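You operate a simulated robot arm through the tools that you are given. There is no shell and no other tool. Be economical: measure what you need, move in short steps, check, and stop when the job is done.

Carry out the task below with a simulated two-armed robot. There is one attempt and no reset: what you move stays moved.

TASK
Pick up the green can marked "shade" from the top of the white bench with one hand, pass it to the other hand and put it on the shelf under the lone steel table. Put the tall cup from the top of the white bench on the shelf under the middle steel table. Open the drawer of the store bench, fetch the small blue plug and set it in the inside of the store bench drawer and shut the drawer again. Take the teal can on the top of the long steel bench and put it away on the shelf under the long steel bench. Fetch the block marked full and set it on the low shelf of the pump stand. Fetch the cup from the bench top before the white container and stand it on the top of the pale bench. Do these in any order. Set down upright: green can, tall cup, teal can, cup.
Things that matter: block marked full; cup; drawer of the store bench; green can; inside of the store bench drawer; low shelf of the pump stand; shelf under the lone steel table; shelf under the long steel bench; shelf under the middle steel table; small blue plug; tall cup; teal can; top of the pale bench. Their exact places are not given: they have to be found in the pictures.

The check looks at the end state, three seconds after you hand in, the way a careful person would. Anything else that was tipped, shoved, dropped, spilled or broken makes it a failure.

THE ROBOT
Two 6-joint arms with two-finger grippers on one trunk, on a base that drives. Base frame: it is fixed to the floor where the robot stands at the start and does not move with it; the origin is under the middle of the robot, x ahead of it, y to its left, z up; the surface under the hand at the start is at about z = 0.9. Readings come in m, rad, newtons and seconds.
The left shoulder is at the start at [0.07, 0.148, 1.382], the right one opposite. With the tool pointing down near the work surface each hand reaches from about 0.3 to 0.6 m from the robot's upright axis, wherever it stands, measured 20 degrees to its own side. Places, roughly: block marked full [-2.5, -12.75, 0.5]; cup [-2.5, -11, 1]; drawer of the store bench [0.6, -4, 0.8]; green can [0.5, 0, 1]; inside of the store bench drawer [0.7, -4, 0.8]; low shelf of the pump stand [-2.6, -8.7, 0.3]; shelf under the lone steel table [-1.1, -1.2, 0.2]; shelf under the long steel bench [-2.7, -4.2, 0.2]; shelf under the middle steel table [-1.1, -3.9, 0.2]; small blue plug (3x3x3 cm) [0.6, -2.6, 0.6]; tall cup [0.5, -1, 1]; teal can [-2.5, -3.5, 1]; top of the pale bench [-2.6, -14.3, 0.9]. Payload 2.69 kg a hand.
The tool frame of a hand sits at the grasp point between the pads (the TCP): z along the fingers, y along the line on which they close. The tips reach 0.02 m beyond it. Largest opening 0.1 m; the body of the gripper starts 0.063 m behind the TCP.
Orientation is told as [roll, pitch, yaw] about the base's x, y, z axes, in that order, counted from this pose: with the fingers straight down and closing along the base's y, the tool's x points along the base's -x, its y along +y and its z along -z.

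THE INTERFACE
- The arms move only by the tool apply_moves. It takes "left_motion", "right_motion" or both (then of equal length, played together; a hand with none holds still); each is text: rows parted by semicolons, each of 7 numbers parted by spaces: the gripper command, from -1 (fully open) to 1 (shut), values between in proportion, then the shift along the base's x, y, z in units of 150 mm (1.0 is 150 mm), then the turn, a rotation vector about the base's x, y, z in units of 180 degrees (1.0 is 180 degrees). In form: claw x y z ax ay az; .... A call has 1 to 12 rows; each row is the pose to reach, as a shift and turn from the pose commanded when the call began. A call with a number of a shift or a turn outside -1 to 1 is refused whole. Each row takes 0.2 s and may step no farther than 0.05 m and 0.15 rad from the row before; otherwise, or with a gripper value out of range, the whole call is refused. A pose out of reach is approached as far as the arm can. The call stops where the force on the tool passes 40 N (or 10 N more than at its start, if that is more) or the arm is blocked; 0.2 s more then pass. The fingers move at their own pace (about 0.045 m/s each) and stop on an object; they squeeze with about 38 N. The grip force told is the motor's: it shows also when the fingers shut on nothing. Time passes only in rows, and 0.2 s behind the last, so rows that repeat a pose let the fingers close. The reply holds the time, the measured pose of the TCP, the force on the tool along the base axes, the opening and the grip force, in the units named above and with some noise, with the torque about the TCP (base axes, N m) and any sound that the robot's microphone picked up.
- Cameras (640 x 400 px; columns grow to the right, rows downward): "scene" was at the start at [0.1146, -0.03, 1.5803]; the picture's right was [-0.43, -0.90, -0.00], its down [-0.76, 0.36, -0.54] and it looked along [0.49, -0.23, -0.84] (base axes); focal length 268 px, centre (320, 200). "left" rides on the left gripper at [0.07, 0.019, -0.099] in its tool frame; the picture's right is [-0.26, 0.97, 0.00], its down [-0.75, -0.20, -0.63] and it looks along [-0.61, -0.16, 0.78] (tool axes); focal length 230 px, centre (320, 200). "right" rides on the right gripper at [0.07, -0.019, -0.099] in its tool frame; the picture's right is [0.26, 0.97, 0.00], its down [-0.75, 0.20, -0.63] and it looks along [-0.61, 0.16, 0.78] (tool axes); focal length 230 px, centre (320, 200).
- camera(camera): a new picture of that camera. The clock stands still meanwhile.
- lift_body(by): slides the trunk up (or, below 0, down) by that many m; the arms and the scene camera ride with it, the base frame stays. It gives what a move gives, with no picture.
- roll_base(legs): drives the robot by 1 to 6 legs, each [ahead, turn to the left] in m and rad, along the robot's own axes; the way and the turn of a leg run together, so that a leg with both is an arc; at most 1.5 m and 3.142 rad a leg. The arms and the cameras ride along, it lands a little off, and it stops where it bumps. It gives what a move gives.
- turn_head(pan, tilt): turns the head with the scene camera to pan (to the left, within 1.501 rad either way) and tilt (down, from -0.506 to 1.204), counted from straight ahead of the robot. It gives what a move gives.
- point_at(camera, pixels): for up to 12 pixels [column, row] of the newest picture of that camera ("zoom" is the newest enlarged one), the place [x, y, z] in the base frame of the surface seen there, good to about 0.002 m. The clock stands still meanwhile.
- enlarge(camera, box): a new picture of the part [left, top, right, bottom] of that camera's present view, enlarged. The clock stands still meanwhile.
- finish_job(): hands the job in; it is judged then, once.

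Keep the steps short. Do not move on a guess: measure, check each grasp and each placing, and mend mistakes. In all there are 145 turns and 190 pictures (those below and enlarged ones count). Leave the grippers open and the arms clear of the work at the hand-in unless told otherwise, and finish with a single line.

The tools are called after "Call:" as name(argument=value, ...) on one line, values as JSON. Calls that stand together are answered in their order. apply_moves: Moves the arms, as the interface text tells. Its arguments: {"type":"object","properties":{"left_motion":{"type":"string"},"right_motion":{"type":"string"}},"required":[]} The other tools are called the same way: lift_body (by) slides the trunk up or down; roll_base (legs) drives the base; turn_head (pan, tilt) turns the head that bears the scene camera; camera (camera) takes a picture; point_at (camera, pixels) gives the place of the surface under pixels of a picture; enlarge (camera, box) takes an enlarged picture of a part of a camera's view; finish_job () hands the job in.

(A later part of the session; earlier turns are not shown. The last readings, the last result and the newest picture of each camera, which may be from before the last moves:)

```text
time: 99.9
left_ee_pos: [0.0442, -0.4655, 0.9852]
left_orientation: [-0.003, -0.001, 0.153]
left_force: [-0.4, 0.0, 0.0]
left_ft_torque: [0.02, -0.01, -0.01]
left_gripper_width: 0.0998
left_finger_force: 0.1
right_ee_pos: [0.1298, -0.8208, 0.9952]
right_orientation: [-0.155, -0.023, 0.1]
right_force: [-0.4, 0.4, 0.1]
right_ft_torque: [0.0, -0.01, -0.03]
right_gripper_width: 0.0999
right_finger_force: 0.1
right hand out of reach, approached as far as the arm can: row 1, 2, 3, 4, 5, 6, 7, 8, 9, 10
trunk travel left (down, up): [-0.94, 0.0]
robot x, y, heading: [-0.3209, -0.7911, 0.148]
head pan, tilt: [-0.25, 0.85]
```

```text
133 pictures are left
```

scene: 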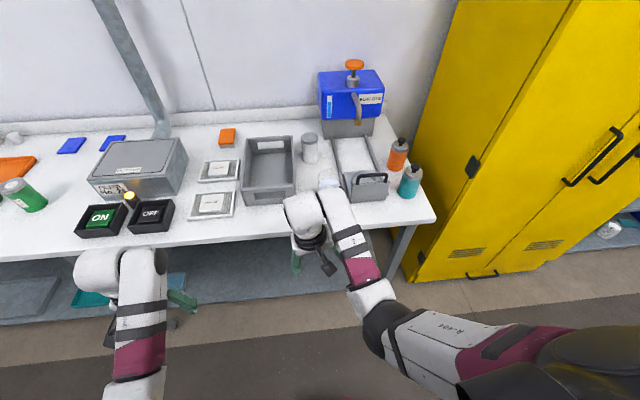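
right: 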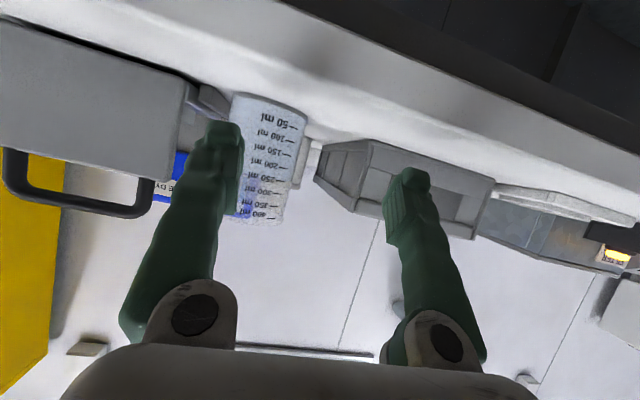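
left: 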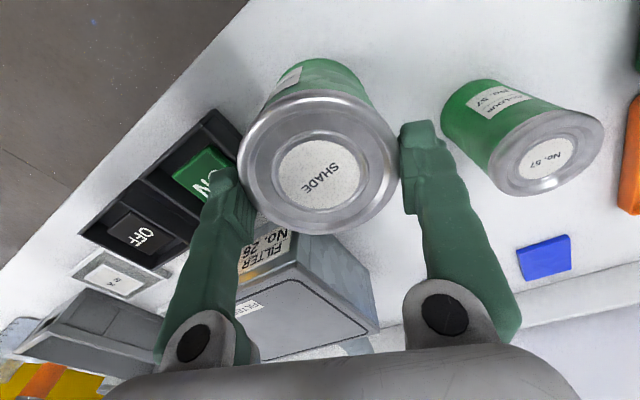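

The right hand is downward but rolled and still too far inward. I'll move it outward and down 0.1 m to free the arm, and level it.

Call:
apply_moves(right_motion="-1 0.03 -0.2 -0.2 0.01 0.003 0.003; -1 0.06 -0.4 -0.4 0.02 0.006 0.006; -1 0.09 -0.6 -0.55 0.03 0.009 0.01; -1 0.12 -0.8 -0.67 0.04 0.011 0.013; -1 0.15 -0.99 -0.67 0.0484 0.0122 0.0153; -1 0.15 -0.99 -0.67 0.0484 0.0122 0.0153")

```text
time: 101.3
left_ee_pos: [0.0446, -0.4659, 0.9855]
left_orientation: [-0.002, -0.002, 0.151]
left_force: [-0.9, -0.2, -0.2]
left_ft_torque: [0.0, 0.03, 0.01]
left_gripper_width: 0.0999
left_finger_force: 0.0
right_ee_pos: [0.0859, -0.8227, 0.8999]
right_orientation: [-0.108, -0.024, 0.107]
right_force: [-0.2, 0.0, -0.5]
right_ft_torque: [-0.05, -0.01, 0.01]
right_gripper_width: 0.0999
right_finger_force: 0.0
right hand out of reach, approached as far as the arm can: row 1, 2, 3, 4, 5, 6
trunk travel left (down, up): [-0.94, 0.0]
robot x, y, heading: [-0.3222, -0.787, 0.149]
head pan, tilt: [-0.25, 0.85]
```

The arm still won't move outward. I'll look at its joints with the head panned right.

Call:
turn_head(pan=-0.7, tilt=1.1)

Call:
camera(camera="scene")

```text
time: 102.2
left_ee_pos: [0.0428, -0.4652, 0.9848]
left_orientation: [-0.003, -0.001, 0.152]
left_force: [0.5, 0.0, 0.0]
left_ft_torque: [0.02, -0.02, 0.02]
left_gripper_width: 0.1001
left_finger_force: 0.1
right_ee_pos: [0.0854, -0.8236, 0.9014]
right_orientation: [-0.108, -0.024, 0.107]
right_force: [0.4, 0.2, 0.0]
right_ft_torque: [-0.03, -0.02, -0.01]
right_gripper_width: 0.0998
right_finger_force: 0.0
trunk travel left (down, up): [-0.94, 0.0]
robot x, y, heading: [-0.3232, -0.7915, 0.149]
head pan, tilt: [-0.7, 1.1]
```

```text
132 pictures are left
```

scene: 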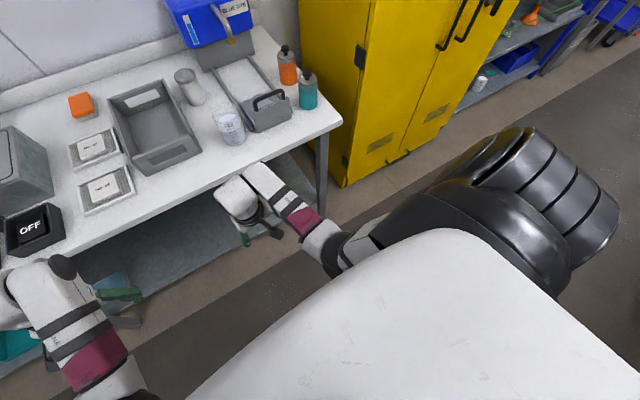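

The right wrist has flipped over, which limits it, so I'll use the left hand from here on. First I'll check the cabinet's front face and the beaker's surroundings before planning the drive.

Call:
point_at(camera="scene", pixels=[[345, 175], [450, 30], [420, 120], [340, 120], [470, 90], [170, 150], [230, 130], [320, 135]])

Call:
apply_moves(left_motion="-1 0.2 -0.09 0.1 0 0 0; -1 0.4 -0.18 0.22 0 0 0; -1 0.6 -0.27 0.35 0 0 0; -1 0.79 -0.353 0.5 0 0 0; -1 0.79 -0.353 0.5 0 0 0", right_motion="-1 -0.15 -0.1 0 0.01 0 0; -1 -0.3 -0.2 0 0.02 0 0; -1 -0.45 -0.3 0 0.03 0 0; -1 -0.6 -0.3 0 0.03 0 0; -1 -0.66 -0.3 0 0.03 0 0")

```text
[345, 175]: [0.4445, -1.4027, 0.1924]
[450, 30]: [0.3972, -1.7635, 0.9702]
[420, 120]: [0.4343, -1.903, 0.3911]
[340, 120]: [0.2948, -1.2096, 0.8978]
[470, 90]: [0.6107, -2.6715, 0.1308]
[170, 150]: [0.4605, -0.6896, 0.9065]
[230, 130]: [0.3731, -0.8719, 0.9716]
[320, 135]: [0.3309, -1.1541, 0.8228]
```

```text
time: 103.4
left_ee_pos: [0.1657, -0.518, 1.0561]
left_orientation: [-0.002, -0.001, 0.152]
left_force: [-0.2, 0.2, 0.3]
left_ft_torque: [0.02, 0.0, 0.02]
left_gripper_width: 0.1
left_finger_force: 0.0
left hand out of reach, approached as far as the arm can: row 1, 2, 3, 4, 5
right_ee_pos: [0.0479, -0.8174, 0.8552]
right_orientation: [-0.062, -0.031, 0.094]
right_force: [0.7, -0.3, 0.3]
right_ft_torque: [-0.02, -0.01, 0.01]
right_gripper_width: 0.1
right_finger_force: 0.1
right hand out of reach, approached as far as the arm can: row 1, 2, 3, 4, 5
trunk travel left (down, up): [-0.94, 0.0]
robot x, y, heading: [-0.3226, -0.7871, 0.146]
head pan, tilt: [-0.7, 1.1]
```

Cabinet front is at x 0.44 and the bench ends at y -1.21. I'll drive so the cup lies in front of the left hand: turn to -y, go 0.265 m, turn back, go ahead 0.17 m.

Call:
roll_base(legs=[[0, -1.717], [0.265, 0], [0, 1.571], [0.17, 0]])

Call:
turn_head(pan=0.1, tilt=1.0)

Call:
camera(camera="scene")

Call:
camera(camera="left")

```text
time: 114.4
left_ee_pos: [0.3695, -0.8816, 1.0589]
left_orientation: [-0.003, -0.004, -0.03]
left_force: [0.2, -0.2, -0.2]
left_ft_torque: [-0.02, -0.02, -0.01]
left_gripper_width: 0.1
left_finger_force: 0.0
right_ee_pos: [0.2009, -1.156, 0.8591]
right_orientation: [-0.062, -0.039, -0.09]
right_force: [0.0, 0.4, 0.3]
right_ft_torque: [-0.02, -0.04, 0.0]
right_gripper_width: 0.1
right_finger_force: 0.1
trunk travel left (down, up): [-0.94, 0.0]
robot x, y, heading: [-0.1539, -1.061, -0.035]
head pan, tilt: [-0.7, 1.1]
```

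```text
time: 115.5
left_ee_pos: [0.3736, -0.8824, 1.057]
left_orientation: [-0.002, -0.003, -0.032]
left_force: [0.0, -0.3, -0.3]
left_ft_torque: [0.03, 0.0, 0.0]
left_gripper_width: 0.1
left_finger_force: 0.2
right_ee_pos: [0.2021, -1.1551, 0.8557]
right_orientation: [-0.065, -0.035, -0.09]
right_force: [0.9, -0.1, -0.3]
right_ft_torque: [0.02, -0.02, 0.01]
right_gripper_width: 0.1003
right_finger_force: 0.1
trunk travel left (down, up): [-0.94, 0.0]
robot x, y, heading: [-0.1546, -1.0624, -0.035]
head pan, tilt: [0.099, 1.0]
```

```text
131 pictures are left
```

scene: 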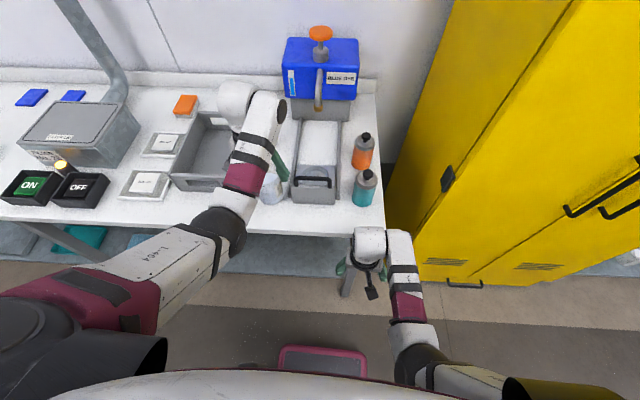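

```text
130 pictures are left
```

left: 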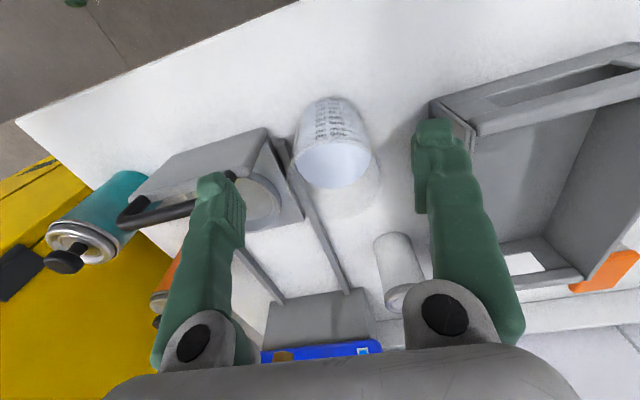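

The beaker is almost under the left hand at (333,140). I'll measure the cup rim and its neighbours (tray corner, carriage corner, handle).

Call:
point_at(camera="left", pixels=[[332, 165], [300, 170], [366, 165], [333, 110], [436, 108], [470, 145], [268, 138], [298, 215], [150, 222], [205, 205], [340, 205]])

```text
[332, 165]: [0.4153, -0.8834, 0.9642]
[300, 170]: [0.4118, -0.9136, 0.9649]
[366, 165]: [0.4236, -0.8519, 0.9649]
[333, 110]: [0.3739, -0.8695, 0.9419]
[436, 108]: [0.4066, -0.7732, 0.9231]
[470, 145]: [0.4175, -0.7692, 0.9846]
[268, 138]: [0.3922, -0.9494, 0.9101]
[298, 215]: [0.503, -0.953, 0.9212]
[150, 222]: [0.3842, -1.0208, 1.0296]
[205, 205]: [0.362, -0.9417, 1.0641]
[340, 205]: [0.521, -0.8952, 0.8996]
```

Liquid level is z 0.965. The neighbours clear on both sides: tray at y -0.773, carriage at -0.949. I'll centre over (0.409, -0.8825), narrow the fingers to 88 mm and lower partway.

Call:
apply_moves(left_motion="-0.76 0.12 0 0 0 0 0; -0.76 0.237 0 0 0 0 0; -0.76 0.237 0 -0.1 0 0 0; -0.76 0.237 0 -0.2 0 0 0; -0.76 0.237 0 -0.2 0 0 0")

Call:
camera(camera="left")

```text
time: 116.8
left_ee_pos: [0.4072, -0.8822, 1.0255]
left_orientation: [-0.002, 0.0, -0.03]
left_force: [-0.4, 0.7, 0.0]
left_ft_torque: [-0.01, -0.01, -0.01]
left_gripper_width: 0.0881
left_finger_force: 0.0
right_ee_pos: [0.2052, -1.156, 0.855]
right_orientation: [-0.064, -0.034, -0.091]
right_force: [0.5, -0.3, 0.3]
right_ft_torque: [-0.02, 0.02, -0.01]
right_gripper_width: 0.1001
right_finger_force: 0.1
trunk travel left (down, up): [-0.94, 0.0]
robot x, y, heading: [-0.1547, -1.0568, -0.039]
head pan, tilt: [0.099, 1.0]
```

```text
129 pictures are left
```

left: 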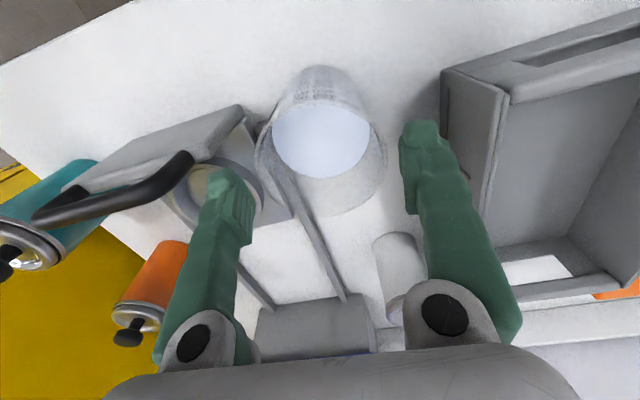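

The cup is centred between the fingers (rim 257–387). I'll lower 57 mm and close gently in steps.

Call:
apply_moves(left_motion="-0.76 0.01 0 -0.13 0 0 0; -0.76 0.01 0 -0.26 0 0 0; -0.76 0.01 0 -0.38 0 0 0; -0.76 0.01 0 -0.38 0 0 0; 0.2 0.01 0 -0.38 0 0 0; 0.2 0.01 0 -0.38 0 0 0; 0.2 0.01 0 -0.38 0 0 0")

Call:
camera(camera="left")

```text
time: 118.3
left_ee_pos: [0.4092, -0.8824, 0.9685]
left_orientation: [-0.003, -0.001, -0.033]
left_force: [-0.9, 0.8, -0.3]
left_ft_torque: [0.0, -0.01, 0.0]
left_gripper_width: 0.0781
left_finger_force: 38.0
right_ee_pos: [0.2044, -1.1562, 0.8547]
right_orientation: [-0.066, -0.034, -0.091]
right_force: [-0.4, -0.2, -0.2]
right_ft_torque: [-0.03, -0.01, 0.01]
right_gripper_width: 0.1002
right_finger_force: 0.0
trunk travel left (down, up): [-0.94, 0.0]
robot x, y, heading: [-0.1529, -1.062, -0.037]
head pan, tilt: [0.099, 1.0]
```

```text
128 pictures are left
```

left: 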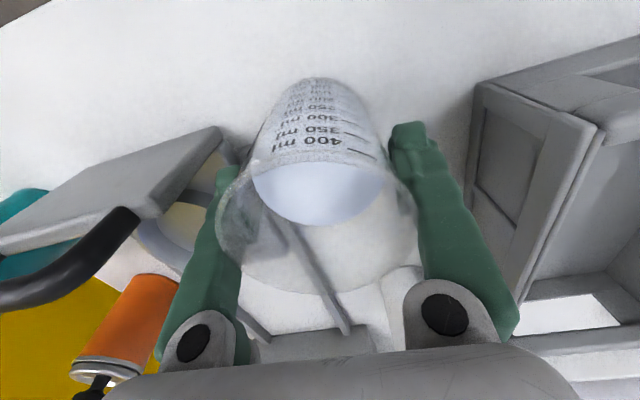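

The beaker is gripped at 0.078 m. I'll lift it slowly 70 mm.

Call:
apply_moves(left_motion="0.4 0 0 0.1 0 0 0; 0.4 0 0 0.2 0 0 0; 0.4 0 0 0.3 0 0 0; 0.4 0 0 0.4 0 0 0; 0.4 0 0 0.47 0 0 0; 0.4 0 0 0.47 0 0 0")

Call:
camera(camera="left")

```text
time: 119.8
left_ee_pos: [0.4099, -0.8826, 1.0382]
left_orientation: [-0.003, 0.0, -0.033]
left_force: [0.1, 0.1, -2.3]
left_ft_torque: [0.02, 0.02, 0.03]
left_gripper_width: 0.0782
left_finger_force: 38.2
right_ee_pos: [0.2032, -1.1557, 0.8549]
right_orientation: [-0.064, -0.036, -0.09]
right_force: [0.1, -0.8, -0.2]
right_ft_torque: [0.03, 0.0, -0.02]
right_gripper_width: 0.0998
right_finger_force: 0.1
trunk travel left (down, up): [-0.94, 0.0]
robot x, y, heading: [-0.1548, -1.055, -0.037]
head pan, tilt: [0.099, 1.0]
```

```text
127 pictures are left
```

left: 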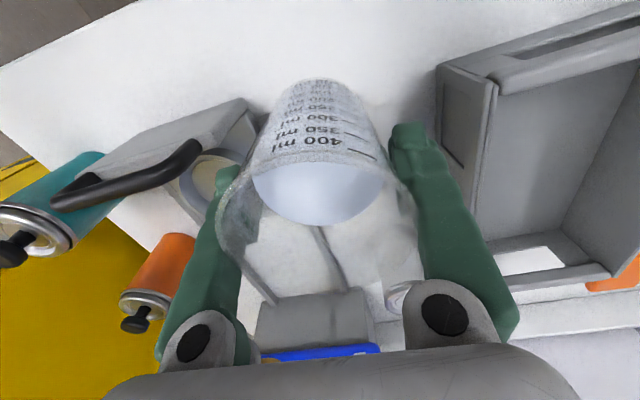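

The beaker is clear of the bench. I'll back off 0.25 m, draw the hand in and lower it a bit, then turn down the aisle.

Call:
roll_base(legs=[[-0.25, 0]])

Call:
apply_moves(left_motion="0.4 -0.15 0.05 -0.15 0 0 0; 0.4 -0.3 0.1 -0.3 0 0 0; 0.4 -0.45 0.15 -0.45 0 0 0; 0.4 -0.6 0.2 -0.6 0 0 0; 0.4 -0.75 0.25 -0.75 0 0 0; 0.4 -0.75 0.25 -0.75 0 0 0")

Call:
roll_base(legs=[[0, -1.46], [1.3, 0]])

Call:
turn_head(pan=-0.5, tilt=0.6)

Call:
camera(camera="scene")

```text
time: 121.6
left_ee_pos: [0.1624, -0.8757, 1.0369]
left_orientation: [-0.002, 0.0, -0.037]
left_force: [0.4, -0.4, -2.7]
left_ft_torque: [0.0, 0.02, -0.02]
left_gripper_width: 0.0777
left_finger_force: 38.0
right_ee_pos: [-0.0444, -1.1475, 0.8552]
right_orientation: [-0.066, -0.031, -0.093]
right_force: [0.5, -0.2, -0.4]
right_ft_torque: [0.02, 0.02, -0.05]
right_gripper_width: 0.1002
right_finger_force: 0.0
trunk travel left (down, up): [-0.94, 0.0]
robot x, y, heading: [-0.4066, -1.05, -0.041]
head pan, tilt: [0.099, 1.0]
```

```text
time: 123.0
left_ee_pos: [0.0464, -0.8373, 0.9265]
left_orientation: [-0.001, -0.003, -0.034]
left_force: [-0.6, -0.2, -3.0]
left_ft_torque: [-0.03, -0.01, -0.03]
left_gripper_width: 0.0778
left_finger_force: 37.9
right_ee_pos: [-0.0456, -1.1474, 0.8562]
right_orientation: [-0.067, -0.034, -0.093]
right_force: [0.3, 0.7, -0.7]
right_ft_torque: [0.0, 0.01, -0.01]
right_gripper_width: 0.0999
right_finger_force: 0.1
trunk travel left (down, up): [-0.94, 0.0]
robot x, y, heading: [-0.4045, -1.0497, -0.037]
head pan, tilt: [0.099, 1.0]
```

```text
time: 133.1
left_ee_pos: [-0.0696, -2.7793, 0.9266]
left_orientation: [-0.003, 0.0, -1.504]
left_force: [0.3, 0.1, -3.3]
left_ft_torque: [0.0, -0.02, 0.02]
left_gripper_width: 0.0776
left_finger_force: 37.9
right_ee_pos: [-0.3872, -2.7184, 0.8554]
right_orientation: [-0.065, -0.035, -1.563]
right_force: [-0.1, -0.6, 0.1]
right_ft_torque: [0.02, -0.01, -0.02]
right_gripper_width: 0.1001
right_finger_force: 0.0
trunk travel left (down, up): [-0.94, 0.0]
robot x, y, heading: [-0.3293, -2.3528, -1.506]
head pan, tilt: [0.099, 1.0]
```

```text
time: 134.1
left_ee_pos: [-0.0698, -2.7787, 0.9267]
left_orientation: [-0.005, 0.001, -1.505]
left_force: [-0.6, 0.3, -3.1]
left_ft_torque: [-0.01, 0.0, 0.02]
left_gripper_width: 0.0778
left_finger_force: 38.5
right_ee_pos: [-0.3896, -2.719, 0.8549]
right_orientation: [-0.066, -0.034, -1.563]
right_force: [-0.2, 0.2, 0.1]
right_ft_torque: [0.0, 0.0, 0.01]
right_gripper_width: 0.1004
right_finger_force: 0.1
trunk travel left (down, up): [-0.94, 0.0]
robot x, y, heading: [-0.3274, -2.3484, -1.506]
head pan, tilt: [-0.499, 0.6]
```

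```text
126 pictures are left
```

scene: 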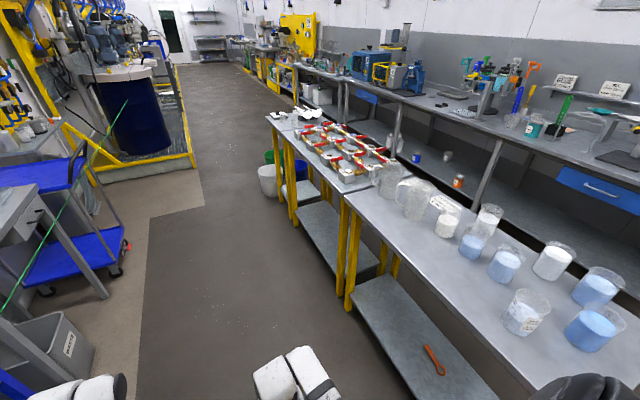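

A row of adjoining tables is visible. I'll measure each shelf and the leg positions to tell which one is the middle table.

Call:
point_at(camera="scene", pixels=[[345, 196], [340, 250], [351, 285], [420, 345], [370, 290], [330, 235], [300, 205], [305, 190], [268, 118], [297, 160], [283, 160], [440, 360]])

Call:
enlarge(camera="scene", box=[240, 90, 440, 330])

```text
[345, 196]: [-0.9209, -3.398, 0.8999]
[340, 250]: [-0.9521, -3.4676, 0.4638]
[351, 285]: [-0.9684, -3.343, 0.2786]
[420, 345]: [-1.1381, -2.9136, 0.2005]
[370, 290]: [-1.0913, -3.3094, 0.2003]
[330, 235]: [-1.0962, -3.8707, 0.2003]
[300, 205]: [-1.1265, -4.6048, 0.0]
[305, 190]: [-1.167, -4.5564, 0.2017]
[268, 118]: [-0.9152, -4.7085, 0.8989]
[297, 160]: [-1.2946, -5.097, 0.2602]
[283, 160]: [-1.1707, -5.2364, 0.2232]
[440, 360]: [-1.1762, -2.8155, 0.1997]
```

```text
1.67 times, centred on (340, 210) of scene
```

zoom: 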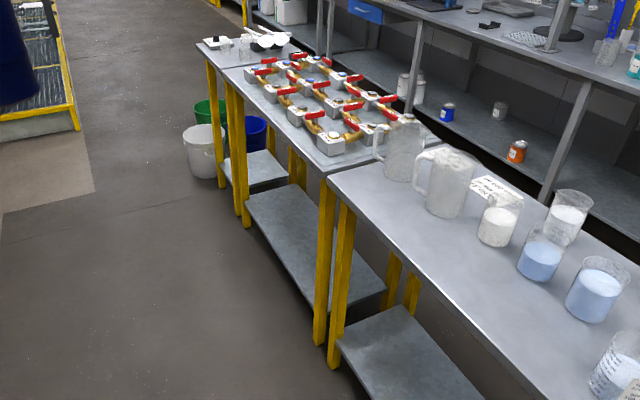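

The middle table spans roughly y -3.43 to -4.4, with its shelf centre near -3.87 as expected. I'll drive 1.33 m further and turn to face it.

Call:
roll_base(legs=[[1.33, 0], [0, -1.636]])

Call:
turn_head(pan=0.2, tilt=0.8)

Call:
camera(camera="scene")

```text
time: 144.8
left_ee_pos: [-0.698, -3.9085, 0.9264]
left_orientation: [-0.002, 0.0, 3.135]
left_force: [0.4, 0.5, -3.3]
left_ft_torque: [-0.02, 0.0, -0.01]
left_gripper_width: 0.0779
left_finger_force: 37.6
right_ee_pos: [-0.613, -3.5944, 0.856]
right_orientation: [-0.066, -0.036, 3.076]
right_force: [0.1, 0.3, 0.6]
right_ft_torque: [0.01, -0.01, -0.01]
right_gripper_width: 0.1
right_finger_force: 0.0
trunk travel left (down, up): [-0.94, 0.0]
robot x, y, heading: [-0.2524, -3.679, 3.129]
head pan, tilt: [-0.499, 0.6]
```

```text
time: 145.8
left_ee_pos: [-0.6978, -3.9075, 0.926]
left_orientation: [-0.001, -0.001, 3.134]
left_force: [0.1, -0.6, -2.1]
left_ft_torque: [0.01, 0.01, 0.0]
left_gripper_width: 0.0779
left_finger_force: 38.3
right_ee_pos: [-0.6147, -3.5937, 0.8563]
right_orientation: [-0.065, -0.036, 3.077]
right_force: [0.9, -0.2, 0.0]
right_ft_torque: [0.03, -0.03, 0.0]
right_gripper_width: 0.0999
right_finger_force: 0.0
trunk travel left (down, up): [-0.94, 0.0]
robot x, y, heading: [-0.2537, -3.6847, 3.133]
head pan, tilt: [0.201, 0.799]
```

```text
124 pictures are left
```

scene: 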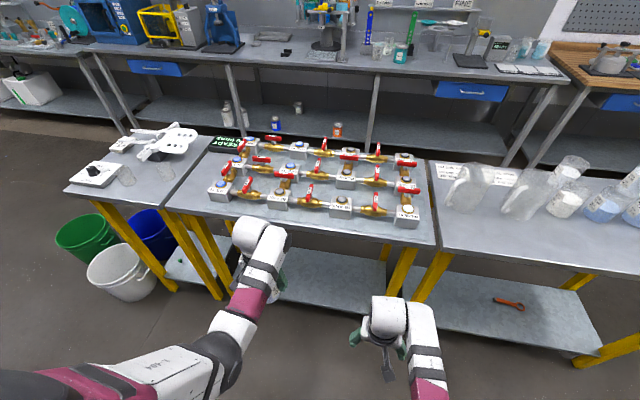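

The middle table (with the valve manifold on top) is straight ahead. I'll lower the trunk 0.6 m and then look under the table.

Call:
lift_body(by=-0.35)

Call:
lift_body(by=-0.25)

Call:
apply_moves(left_motion="0.4 -0.2 0 0 0 0 0; 0.4 -0.4 0 0 0 0 0; 0.4 -0.6 0 0 0 0 0; 0.4 -0.8 0 0 0 0 0; 0.4 -1 0 0 0 0 0; 0.4 -1 0 0 0 0 0")

Call:
camera(camera="scene")

```text
time: 149.3
left_ee_pos: [-0.6978, -3.9079, 0.577]
left_orientation: [-0.001, 0.001, 3.134]
left_force: [0.2, 0.7, -3.1]
left_ft_torque: [-0.02, -0.01, -0.01]
left_gripper_width: 0.0779
left_finger_force: 37.9
right_ee_pos: [-0.6146, -3.5937, 0.507]
right_orientation: [-0.065, -0.038, 3.076]
right_force: [0.3, 0.2, 0.1]
right_ft_torque: [-0.02, 0.01, -0.02]
right_gripper_width: 0.1
right_finger_force: 0.0
trunk travel left (down, up): [-0.59, 0.35]
robot x, y, heading: [-0.2497, -3.6818, 3.134]
head pan, tilt: [0.201, 0.799]
```

```text
time: 151.8
left_ee_pos: [-0.6976, -3.9074, 0.3272]
left_orientation: [-0.002, 0.0, 3.135]
left_force: [0.7, 0.3, -3.0]
left_ft_torque: [-0.02, 0.0, -0.02]
left_gripper_width: 0.078
left_finger_force: 38.3
right_ee_pos: [-0.6147, -3.5941, 0.2577]
right_orientation: [-0.065, -0.038, 3.077]
right_force: [-0.2, 0.6, 0.5]
right_ft_torque: [0.0, 0.01, -0.02]
right_gripper_width: 0.0998
right_finger_force: 0.2
trunk travel left (down, up): [-0.34, 0.6]
robot x, y, heading: [-0.252, -3.6801, 3.129]
head pan, tilt: [0.201, 0.799]
```

```text
time: 153.2
left_ee_pos: [-0.8103, -3.9113, 0.3407]
left_orientation: [-0.002, -0.002, 3.138]
left_force: [0.6, -1.2, -2.6]
left_ft_torque: [-0.01, 0.01, -0.03]
left_gripper_width: 0.0779
left_finger_force: 37.9
left hand out of reach, approached as far as the arm can: row 4, 5, 6
right_ee_pos: [-0.6151, -3.5935, 0.2553]
right_orientation: [-0.063, -0.038, 3.078]
right_force: [-0.9, 0.2, -0.5]
right_ft_torque: [0.03, -0.02, -0.01]
right_gripper_width: 0.1001
right_finger_force: 0.1
trunk travel left (down, up): [-0.34, 0.6]
robot x, y, heading: [-0.2539, -3.6822, 3.134]
head pan, tilt: [0.201, 0.799]
```

```text
123 pictures are left
```

scene: 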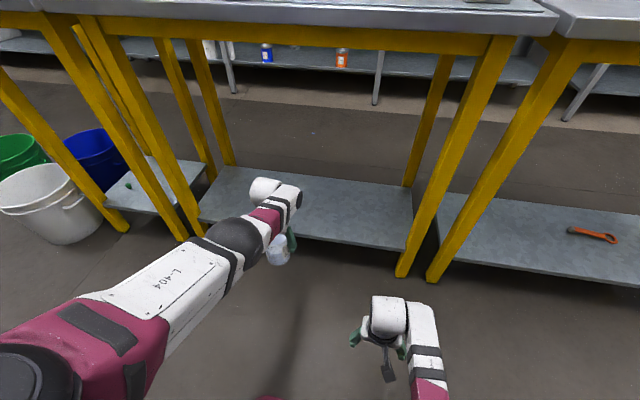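

The hand reaches x' 0.56. Before driving in I'll check the heights of my forearm, the shelf and the table's apron.

Call:
point_at(camera="scene", pixels=[[240, 228], [265, 215], [300, 45], [265, 185], [300, 236], [350, 242], [400, 245], [215, 200], [345, 215], [390, 300], [278, 245]])

```text
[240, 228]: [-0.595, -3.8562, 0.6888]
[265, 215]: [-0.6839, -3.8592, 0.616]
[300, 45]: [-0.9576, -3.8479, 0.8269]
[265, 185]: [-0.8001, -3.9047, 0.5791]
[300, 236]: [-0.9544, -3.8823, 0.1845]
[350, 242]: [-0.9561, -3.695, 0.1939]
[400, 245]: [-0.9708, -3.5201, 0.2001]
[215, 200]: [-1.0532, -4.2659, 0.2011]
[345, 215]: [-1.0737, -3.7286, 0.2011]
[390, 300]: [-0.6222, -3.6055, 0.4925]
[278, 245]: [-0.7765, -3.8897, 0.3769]
```

There is plenty of clearance (elbow top 0.69, apron 0.81; shelf front at x -0.955). I'll drive forward 0.24 m, then lower the trunk 65 mm.

Call:
roll_base(legs=[[0.24, 0]])

Call:
lift_body(by=-0.064)

Call:
camera(camera="scene")

Call:
camera(camera="left")

```text
time: 155.0
left_ee_pos: [-1.0447, -3.9116, 0.3395]
left_orientation: [-0.002, 0.001, 3.14]
left_force: [-0.4, -0.5, -3.6]
left_ft_torque: [0.02, -0.05, 0.0]
left_gripper_width: 0.0776
left_finger_force: 37.7
right_ee_pos: [-0.8509, -3.5935, 0.2558]
right_orientation: [-0.066, -0.036, 3.082]
right_force: [0.8, 0.3, 0.1]
right_ft_torque: [-0.04, -0.01, 0.01]
right_gripper_width: 0.1
right_finger_force: 0.1
trunk travel left (down, up): [-0.34, 0.6]
robot x, y, heading: [-0.4872, -3.6784, 3.132]
head pan, tilt: [0.201, 0.799]
```

```text
time: 156.0
left_ee_pos: [-1.0445, -3.9105, 0.2766]
left_orientation: [-0.002, 0.0, 3.14]
left_force: [-0.3, -0.1, -2.0]
left_ft_torque: [0.01, 0.01, -0.01]
left_gripper_width: 0.0777
left_finger_force: 37.6
right_ee_pos: [-0.8501, -3.5932, 0.1928]
right_orientation: [-0.066, -0.038, 3.08]
right_force: [-0.1, -0.5, 0.7]
right_ft_torque: [-0.02, -0.01, 0.0]
right_gripper_width: 0.0999
right_finger_force: 0.0
trunk travel left (down, up): [-0.276, 0.664]
robot x, y, heading: [-0.4895, -3.681, 3.136]
head pan, tilt: [0.201, 0.799]
```

```text
122 pictures are left
```

scene: 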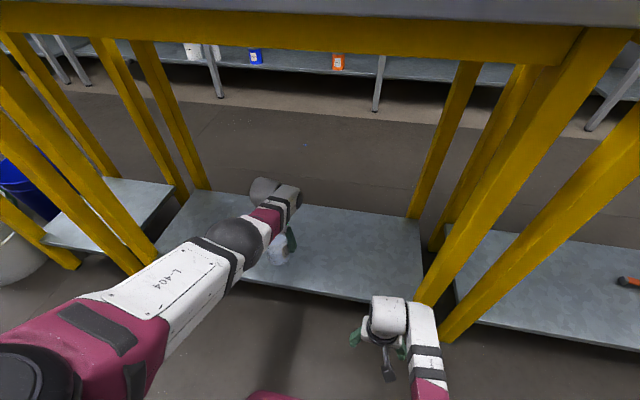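

```text
121 pictures are left
```

left: 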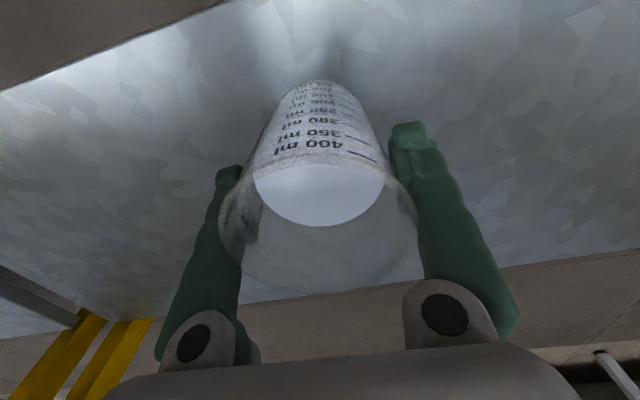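

Cup base is about 7 mm above the shelf. I'll lower it until it touches.

Call:
lift_body(by=-0.007)

Call:
lift_body(by=-0.001)

```text
time: 156.6
left_ee_pos: [-1.0454, -3.9112, 0.2704]
left_orientation: [-0.003, -0.003, 3.139]
left_force: [0.2, 1.5, 2.6]
left_ft_torque: [-0.06, -0.17, 0.02]
left_gripper_width: 0.078
left_finger_force: 38.2
right_ee_pos: [-0.8505, -3.5931, 0.1849]
right_orientation: [-0.064, -0.039, 3.08]
right_force: [0.4, -0.7, 0.7]
right_ft_torque: [0.0, 0.01, 0.0]
right_gripper_width: 0.0999
right_finger_force: 0.0
trunk travel left (down, up): [-0.269, 0.671]
robot x, y, heading: [-0.4857, -3.6812, 3.138]
head pan, tilt: [0.201, 0.799]
```

```text
time: 157.1
left_ee_pos: [-1.045, -3.9106, 0.2697]
left_orientation: [-0.003, -0.005, 3.14]
left_force: [0.8, 0.0, 9.4]
left_ft_torque: [-0.04, -0.27, 0.02]
left_gripper_width: 0.0778
left_finger_force: 37.8
right_ee_pos: [-0.8515, -3.5938, 0.1849]
right_orientation: [-0.064, -0.039, 3.079]
right_force: [-0.1, 0.4, -0.6]
right_ft_torque: [0.01, -0.02, 0.01]
right_gripper_width: 0.0999
right_finger_force: 0.0
trunk travel left (down, up): [-0.268, 0.672]
robot x, y, heading: [-0.485, -3.6792, 3.139]
head pan, tilt: [0.201, 0.799]
```

The cup is standing on the shelf. I'll open the fingers, raise the trunk 90 mm and check.

Call:
apply_moves(left_motion="-0.3 0 0 0 0 0 0; -0.9 0 0 0 0 0 0; -1 0 0 0 0 0 0; -1 0 0 0 0 0 0")

Call:
lift_body(by=0.09)

Call:
camera(camera="left")

Call:
roll_base(legs=[[-0.27, 0]])

Call:
camera(camera="scene")

```text
time: 158.1
left_ee_pos: [-1.0447, -3.9116, 0.2685]
left_orientation: [-0.002, 0.0, 3.141]
left_force: [-0.3, 0.1, 0.6]
left_ft_torque: [-0.01, 0.0, 0.02]
left_gripper_width: 0.0999
left_finger_force: 0.0
right_ee_pos: [-0.8511, -3.5931, 0.1835]
right_orientation: [-0.064, -0.039, 3.079]
right_force: [1.3, 0.1, -0.1]
right_ft_torque: [0.0, 0.04, -0.01]
right_gripper_width: 0.0998
right_finger_force: 0.0
trunk travel left (down, up): [-0.268, 0.672]
robot x, y, heading: [-0.4867, -3.6824, 3.133]
head pan, tilt: [0.201, 0.799]
```

```text
time: 159.3
left_ee_pos: [-1.0456, -3.9107, 0.3584]
left_orientation: [-0.002, 0.0, 3.14]
left_force: [-0.2, 0.6, 0.4]
left_ft_torque: [-0.01, 0.0, -0.01]
left_gripper_width: 0.1
left_finger_force: 0.1
right_ee_pos: [-0.8509, -3.5938, 0.2738]
right_orientation: [-0.065, -0.038, 3.08]
right_force: [-0.1, 0.1, 0.5]
right_ft_torque: [0.0, -0.03, -0.01]
right_gripper_width: 0.0999
right_finger_force: 0.0
trunk travel left (down, up): [-0.358, 0.582]
robot x, y, heading: [-0.4874, -3.6797, 3.136]
head pan, tilt: [0.201, 0.799]
```

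```text
120 pictures are left
```

left: 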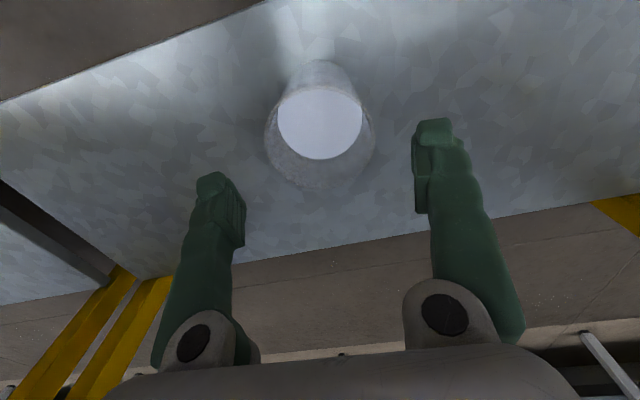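

```text
time: 161.2
left_ee_pos: [-0.7793, -3.9133, 0.3594]
left_orientation: [-0.001, -0.002, 3.14]
left_force: [-0.3, -0.2, -0.5]
left_ft_torque: [-0.03, 0.01, 0.02]
left_gripper_width: 0.0998
left_finger_force: 0.0
right_ee_pos: [-0.5857, -3.5952, 0.2743]
right_orientation: [-0.065, -0.038, 3.084]
right_force: [-0.3, -0.7, 0.3]
right_ft_torque: [0.03, -0.01, -0.01]
right_gripper_width: 0.1002
right_finger_force: 0.1
trunk travel left (down, up): [-0.358, 0.582]
robot x, y, heading: [-0.2238, -3.681, 3.136]
head pan, tilt: [0.201, 0.799]
```

```text
119 pictures are left
```

scene: 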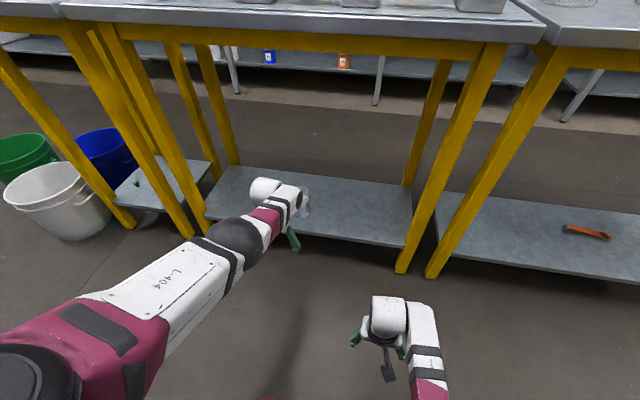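

The tall cup stands well on its shelf. Next is the drawer: I'll raise the trunk and turn around towards +x to find the store bench and plug.

Call:
lift_body(by=0.4)

Call:
lift_body(by=0.182)

Call:
roll_base(legs=[[0, 3.14]])

Call:
turn_head(pan=0.0, tilt=0.6)

Call:
camera(camera="scene")

Call:
turn_head(pan=0.9, tilt=0.6)

Call:
camera(camera="scene")

```text
time: 165.1
left_ee_pos: [-0.781, -3.9139, 0.7588]
left_orientation: [-0.002, -0.001, 3.141]
left_force: [0.7, 0.7, 0.2]
left_ft_torque: [0.03, -0.02, 0.01]
left_gripper_width: 0.0999
left_finger_force: 0.0
right_ee_pos: [-0.5853, -3.5943, 0.6742]
right_orientation: [-0.067, -0.038, 3.083]
right_force: [0.7, 0.3, 0.0]
right_ft_torque: [0.03, -0.01, -0.02]
right_gripper_width: 0.0999
right_finger_force: 0.0
trunk travel left (down, up): [-0.758, 0.182]
robot x, y, heading: [-0.2236, -3.6808, 3.137]
head pan, tilt: [0.201, 0.799]
```

```text
time: 167.1
left_ee_pos: [-0.7807, -3.9125, 0.9403]
left_orientation: [-0.002, -0.001, 3.139]
left_force: [0.6, 0.3, 0.0]
left_ft_torque: [-0.02, -0.01, -0.02]
left_gripper_width: 0.1
left_finger_force: 0.0
right_ee_pos: [-0.5853, -3.595, 0.855]
right_orientation: [-0.064, -0.036, 3.084]
right_force: [-0.4, 0.7, 0.4]
right_ft_torque: [0.01, -0.01, -0.02]
right_gripper_width: 0.1001
right_finger_force: 0.0
trunk travel left (down, up): [-0.94, 0.0]
robot x, y, heading: [-0.2242, -3.6846, 3.138]
head pan, tilt: [0.201, 0.799]
```

```text
time: 174.8
left_ee_pos: [0.3424, -3.47, 0.9399]
left_orientation: [-0.001, 0.001, -0.039]
left_force: [-0.8, -0.4, -1.0]
left_ft_torque: [0.0, 0.03, -0.01]
left_gripper_width: 0.1
left_finger_force: 0.1
right_ee_pos: [0.136, -3.7815, 0.8571]
right_orientation: [-0.064, -0.036, -0.098]
right_force: [0.4, -0.5, -0.4]
right_ft_torque: [0.0, 0.0, -0.02]
right_gripper_width: 0.0998
right_finger_force: 0.1
trunk travel left (down, up): [-0.94, 0.0]
robot x, y, heading: [-0.2222, -3.6834, -0.042]
head pan, tilt: [0.201, 0.799]
```

```text
time: 175.5
left_ee_pos: [0.3414, -3.4704, 0.94]
left_orientation: [-0.003, -0.003, -0.04]
left_force: [0.3, -0.5, -0.5]
left_ft_torque: [-0.04, 0.02, -0.01]
left_gripper_width: 0.1
left_finger_force: 0.0
right_ee_pos: [0.1353, -3.7825, 0.8564]
right_orientation: [-0.066, -0.036, -0.096]
right_force: [1.4, 0.5, -0.3]
right_ft_torque: [0.03, 0.02, -0.02]
right_gripper_width: 0.0999
right_finger_force: 0.1
trunk travel left (down, up): [-0.94, 0.0]
robot x, y, heading: [-0.2202, -3.6775, -0.038]
head pan, tilt: [0.0, 0.6]
```

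```text
118 pictures are left
```

scene: 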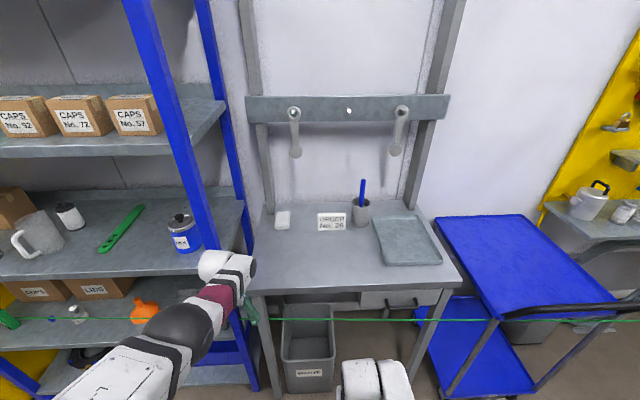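

```text
time: 176.7
left_ee_pos: [0.3428, -3.4703, 0.9406]
left_orientation: [-0.002, 0.0, -0.038]
left_force: [-0.9, -0.1, -0.5]
left_ft_torque: [0.01, 0.01, 0.01]
left_gripper_width: 0.0999
left_finger_force: 0.0
right_ee_pos: [0.1366, -3.7818, 0.8563]
right_orientation: [-0.069, -0.037, -0.098]
right_force: [0.5, -0.2, 0.2]
right_ft_torque: [-0.02, 0.01, -0.02]
right_gripper_width: 0.0999
right_finger_force: 0.0
trunk travel left (down, up): [-0.94, 0.0]
robot x, y, heading: [-0.2201, -3.6822, -0.044]
head pan, tilt: [0.901, 0.6]
```

```text
117 pictures are left
```

scene: 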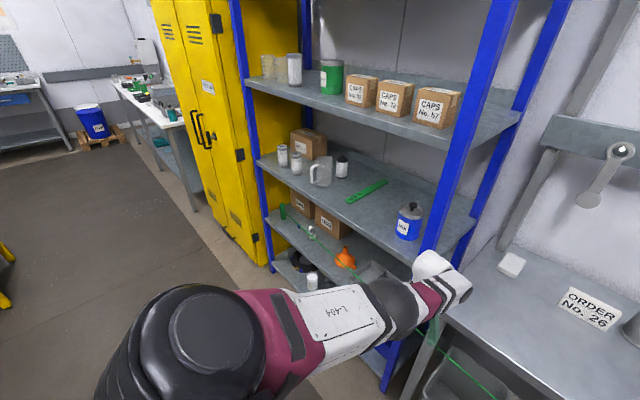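

A thin green line runs across in front of the shelf and bench. I'll enlarge to see what it is and measure it and the shelf objects.

Call:
enlarge(camera="scene", box=[250, 180, 410, 300])

Call:
point_at(camera="scene", pixels=[[470, 376], [490, 395], [375, 290], [300, 265], [345, 190], [450, 290], [330, 260]])

Call:
turn_head(pan=0.0, tilt=0.9)

Call:
camera(camera="scene")

```text
3.33 times, centred on (330, 240) of scene
```

zoom: 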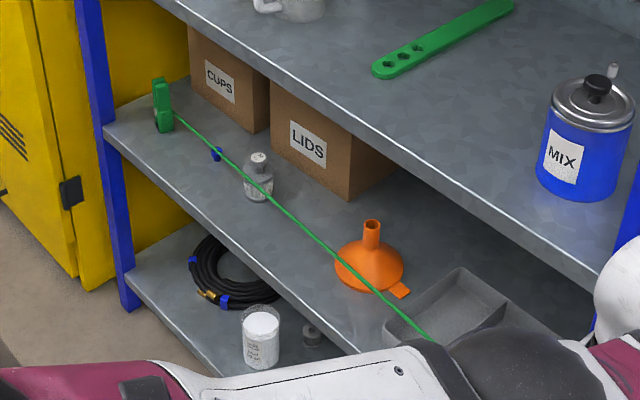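

```text
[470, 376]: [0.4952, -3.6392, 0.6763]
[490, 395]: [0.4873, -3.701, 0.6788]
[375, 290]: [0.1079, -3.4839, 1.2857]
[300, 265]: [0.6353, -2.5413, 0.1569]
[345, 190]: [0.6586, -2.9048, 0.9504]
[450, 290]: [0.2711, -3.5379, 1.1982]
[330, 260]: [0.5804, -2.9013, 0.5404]
```

```text
time: 177.9
left_ee_pos: [0.3421, -3.4715, 0.9393]
left_orientation: [-0.001, 0.0, -0.038]
left_force: [0.4, 0.9, 0.2]
left_ft_torque: [0.01, 0.0, 0.03]
left_gripper_width: 0.0999
left_finger_force: 0.0
right_ee_pos: [0.1366, -3.7811, 0.8562]
right_orientation: [-0.066, -0.037, -0.097]
right_force: [0.9, -0.4, -0.2]
right_ft_torque: [-0.03, 0.02, -0.01]
right_gripper_width: 0.1
right_finger_force: 0.2
trunk travel left (down, up): [-0.94, 0.0]
robot x, y, heading: [-0.2231, -3.685, -0.044]
head pan, tilt: [0.0, 0.901]
```

```text
115 pictures are left
```

scene: 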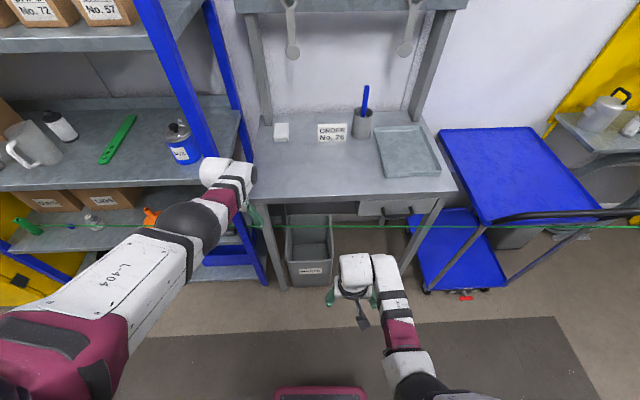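

It's a taut green line from a fixture on the shelf, running past the front of the store bench, so I have to avoid it. I'll measure it, the drawer front and its handle.

Call:
enlarge(camera="scene", box=[260, 160, 480, 290])

Call:
point_at(camera="scene", pixels=[[300, 227], [340, 227], [460, 226], [560, 226], [620, 226], [380, 208], [360, 200], [300, 200], [455, 190], [392, 211]])

```text
2.91 times, centred on (370, 225) of scene
```

zoom: 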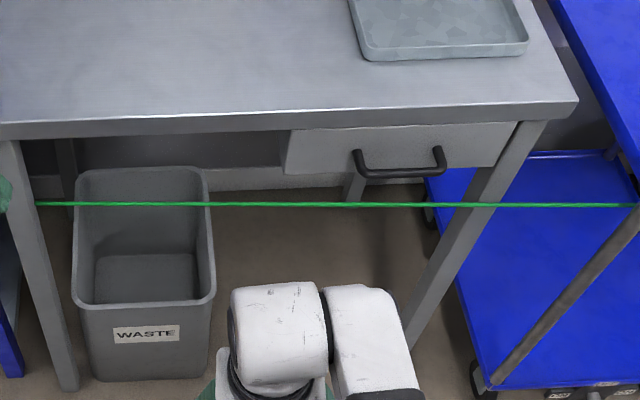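

```text
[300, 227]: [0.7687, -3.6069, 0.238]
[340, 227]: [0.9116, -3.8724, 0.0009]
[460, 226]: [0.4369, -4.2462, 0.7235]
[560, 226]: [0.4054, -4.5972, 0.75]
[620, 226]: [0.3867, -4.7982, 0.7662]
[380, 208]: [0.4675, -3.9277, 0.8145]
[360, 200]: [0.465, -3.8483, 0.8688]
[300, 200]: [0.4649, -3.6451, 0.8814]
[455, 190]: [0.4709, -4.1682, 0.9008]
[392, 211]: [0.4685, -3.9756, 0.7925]
```

The line passes about x 0.46, z 0.70 under the drawer front. I'll measure the handle bar, drawer face edges and desk edge from the enlarged view.

Call:
point_at(camera="zoom", pixels=[[400, 173], [365, 173], [435, 170], [357, 152], [440, 150], [325, 150], [325, 173], [490, 160], [300, 130], [510, 125], [580, 205], [60, 204]])

Call:
turn_head(pan=0.0, tilt=1.0)

Call:
lift_body(by=-0.2)

Call:
enlarge(camera="scene", box=[280, 80, 460, 200])

```text
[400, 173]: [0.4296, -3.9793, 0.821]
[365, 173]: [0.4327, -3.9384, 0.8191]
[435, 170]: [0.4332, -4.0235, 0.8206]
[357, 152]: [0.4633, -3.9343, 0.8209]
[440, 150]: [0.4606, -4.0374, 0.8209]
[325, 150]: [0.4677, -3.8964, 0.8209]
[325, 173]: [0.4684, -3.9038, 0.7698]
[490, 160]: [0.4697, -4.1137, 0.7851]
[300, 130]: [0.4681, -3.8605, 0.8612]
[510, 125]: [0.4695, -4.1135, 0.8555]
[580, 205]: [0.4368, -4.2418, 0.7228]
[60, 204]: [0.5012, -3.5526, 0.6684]
```

```text
time: 178.6
left_ee_pos: [0.3429, -3.4718, 0.9395]
left_orientation: [-0.002, 0.0, -0.04]
left_force: [0.2, -0.5, 0.5]
left_ft_torque: [-0.01, -0.01, 0.01]
left_gripper_width: 0.0999
left_finger_force: 0.1
right_ee_pos: [0.1355, -3.7823, 0.8556]
right_orientation: [-0.066, -0.039, -0.098]
right_force: [0.4, -0.3, 0.6]
right_ft_torque: [0.0, 0.0, 0.03]
right_gripper_width: 0.1
right_finger_force: 0.0
trunk travel left (down, up): [-0.94, 0.0]
robot x, y, heading: [-0.226, -3.6849, -0.041]
head pan, tilt: [0.0, 1.0]
```

```text
time: 180.7
left_ee_pos: [0.3429, -3.4709, 0.7405]
left_orientation: [-0.001, -0.003, -0.038]
left_force: [0.2, -0.3, 0.3]
left_ft_torque: [0.0, 0.01, -0.02]
left_gripper_width: 0.0998
left_finger_force: 0.0
right_ee_pos: [0.1368, -3.7804, 0.6573]
right_orientation: [-0.068, -0.036, -0.098]
right_force: [0.2, -0.5, 1.0]
right_ft_torque: [0.01, -0.02, -0.03]
right_gripper_width: 0.0999
right_finger_force: 0.1
trunk travel left (down, up): [-0.74, 0.2]
robot x, y, heading: [-0.2242, -3.6807, -0.044]
head pan, tilt: [0.0, 1.0]
```

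```text
3.33 times, centred on (370, 140) of scene
```

zoom: 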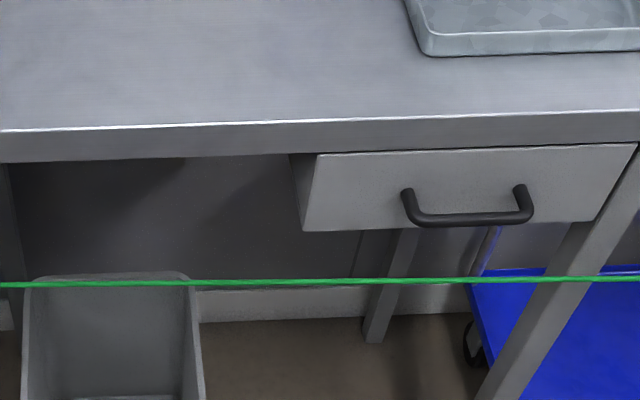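

The handle bar is at x 0.433, z 0.82, y -3.94 to -4.03, about 25 mm proud of the face, and the line is well below. I'll drive to face the drawer with it on my left-hand side.

Call:
roll_base(legs=[[0, -1.706], [0.5, 0], [0, 1.75]])

Call:
turn_head(pan=0.25, tilt=0.8)

Call:
camera(camera="scene")

```text
time: 192.0
left_ee_pos: [0.2477, -3.9233, 0.7397]
left_orientation: [-0.001, -0.001, 0.045]
left_force: [-0.4, -0.4, -0.4]
left_ft_torque: [0.01, -0.02, 0.01]
left_gripper_width: 0.1002
left_finger_force: 0.0
right_ee_pos: [0.0687, -4.2512, 0.6554]
right_orientation: [-0.068, -0.034, -0.012]
right_force: [0.1, 0.0, 0.0]
right_ft_torque: [-0.01, -0.02, 0.01]
right_gripper_width: 0.1001
right_finger_force: 0.1
trunk travel left (down, up): [-0.74, 0.2]
robot x, y, heading: [-0.298, -4.1806, 0.038]
head pan, tilt: [0.0, 1.0]
```

```text
time: 192.8
left_ee_pos: [0.248, -3.9223, 0.7385]
left_orientation: [-0.002, -0.001, 0.046]
left_force: [0.9, 1.1, 0.8]
left_ft_torque: [0.0, 0.0, 0.02]
left_gripper_width: 0.1
left_finger_force: 0.1
right_ee_pos: [0.0694, -4.251, 0.6548]
right_orientation: [-0.066, -0.033, -0.012]
right_force: [0.3, 0.2, 0.5]
right_ft_torque: [-0.01, -0.02, -0.02]
right_gripper_width: 0.1
right_finger_force: 0.0
trunk travel left (down, up): [-0.74, 0.2]
robot x, y, heading: [-0.2968, -4.1827, 0.043]
head pan, tilt: [0.25, 0.799]
```

```text
112 pictures are left
```

scene: 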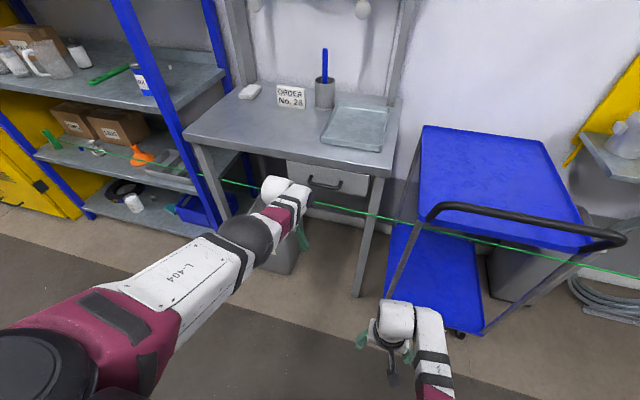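

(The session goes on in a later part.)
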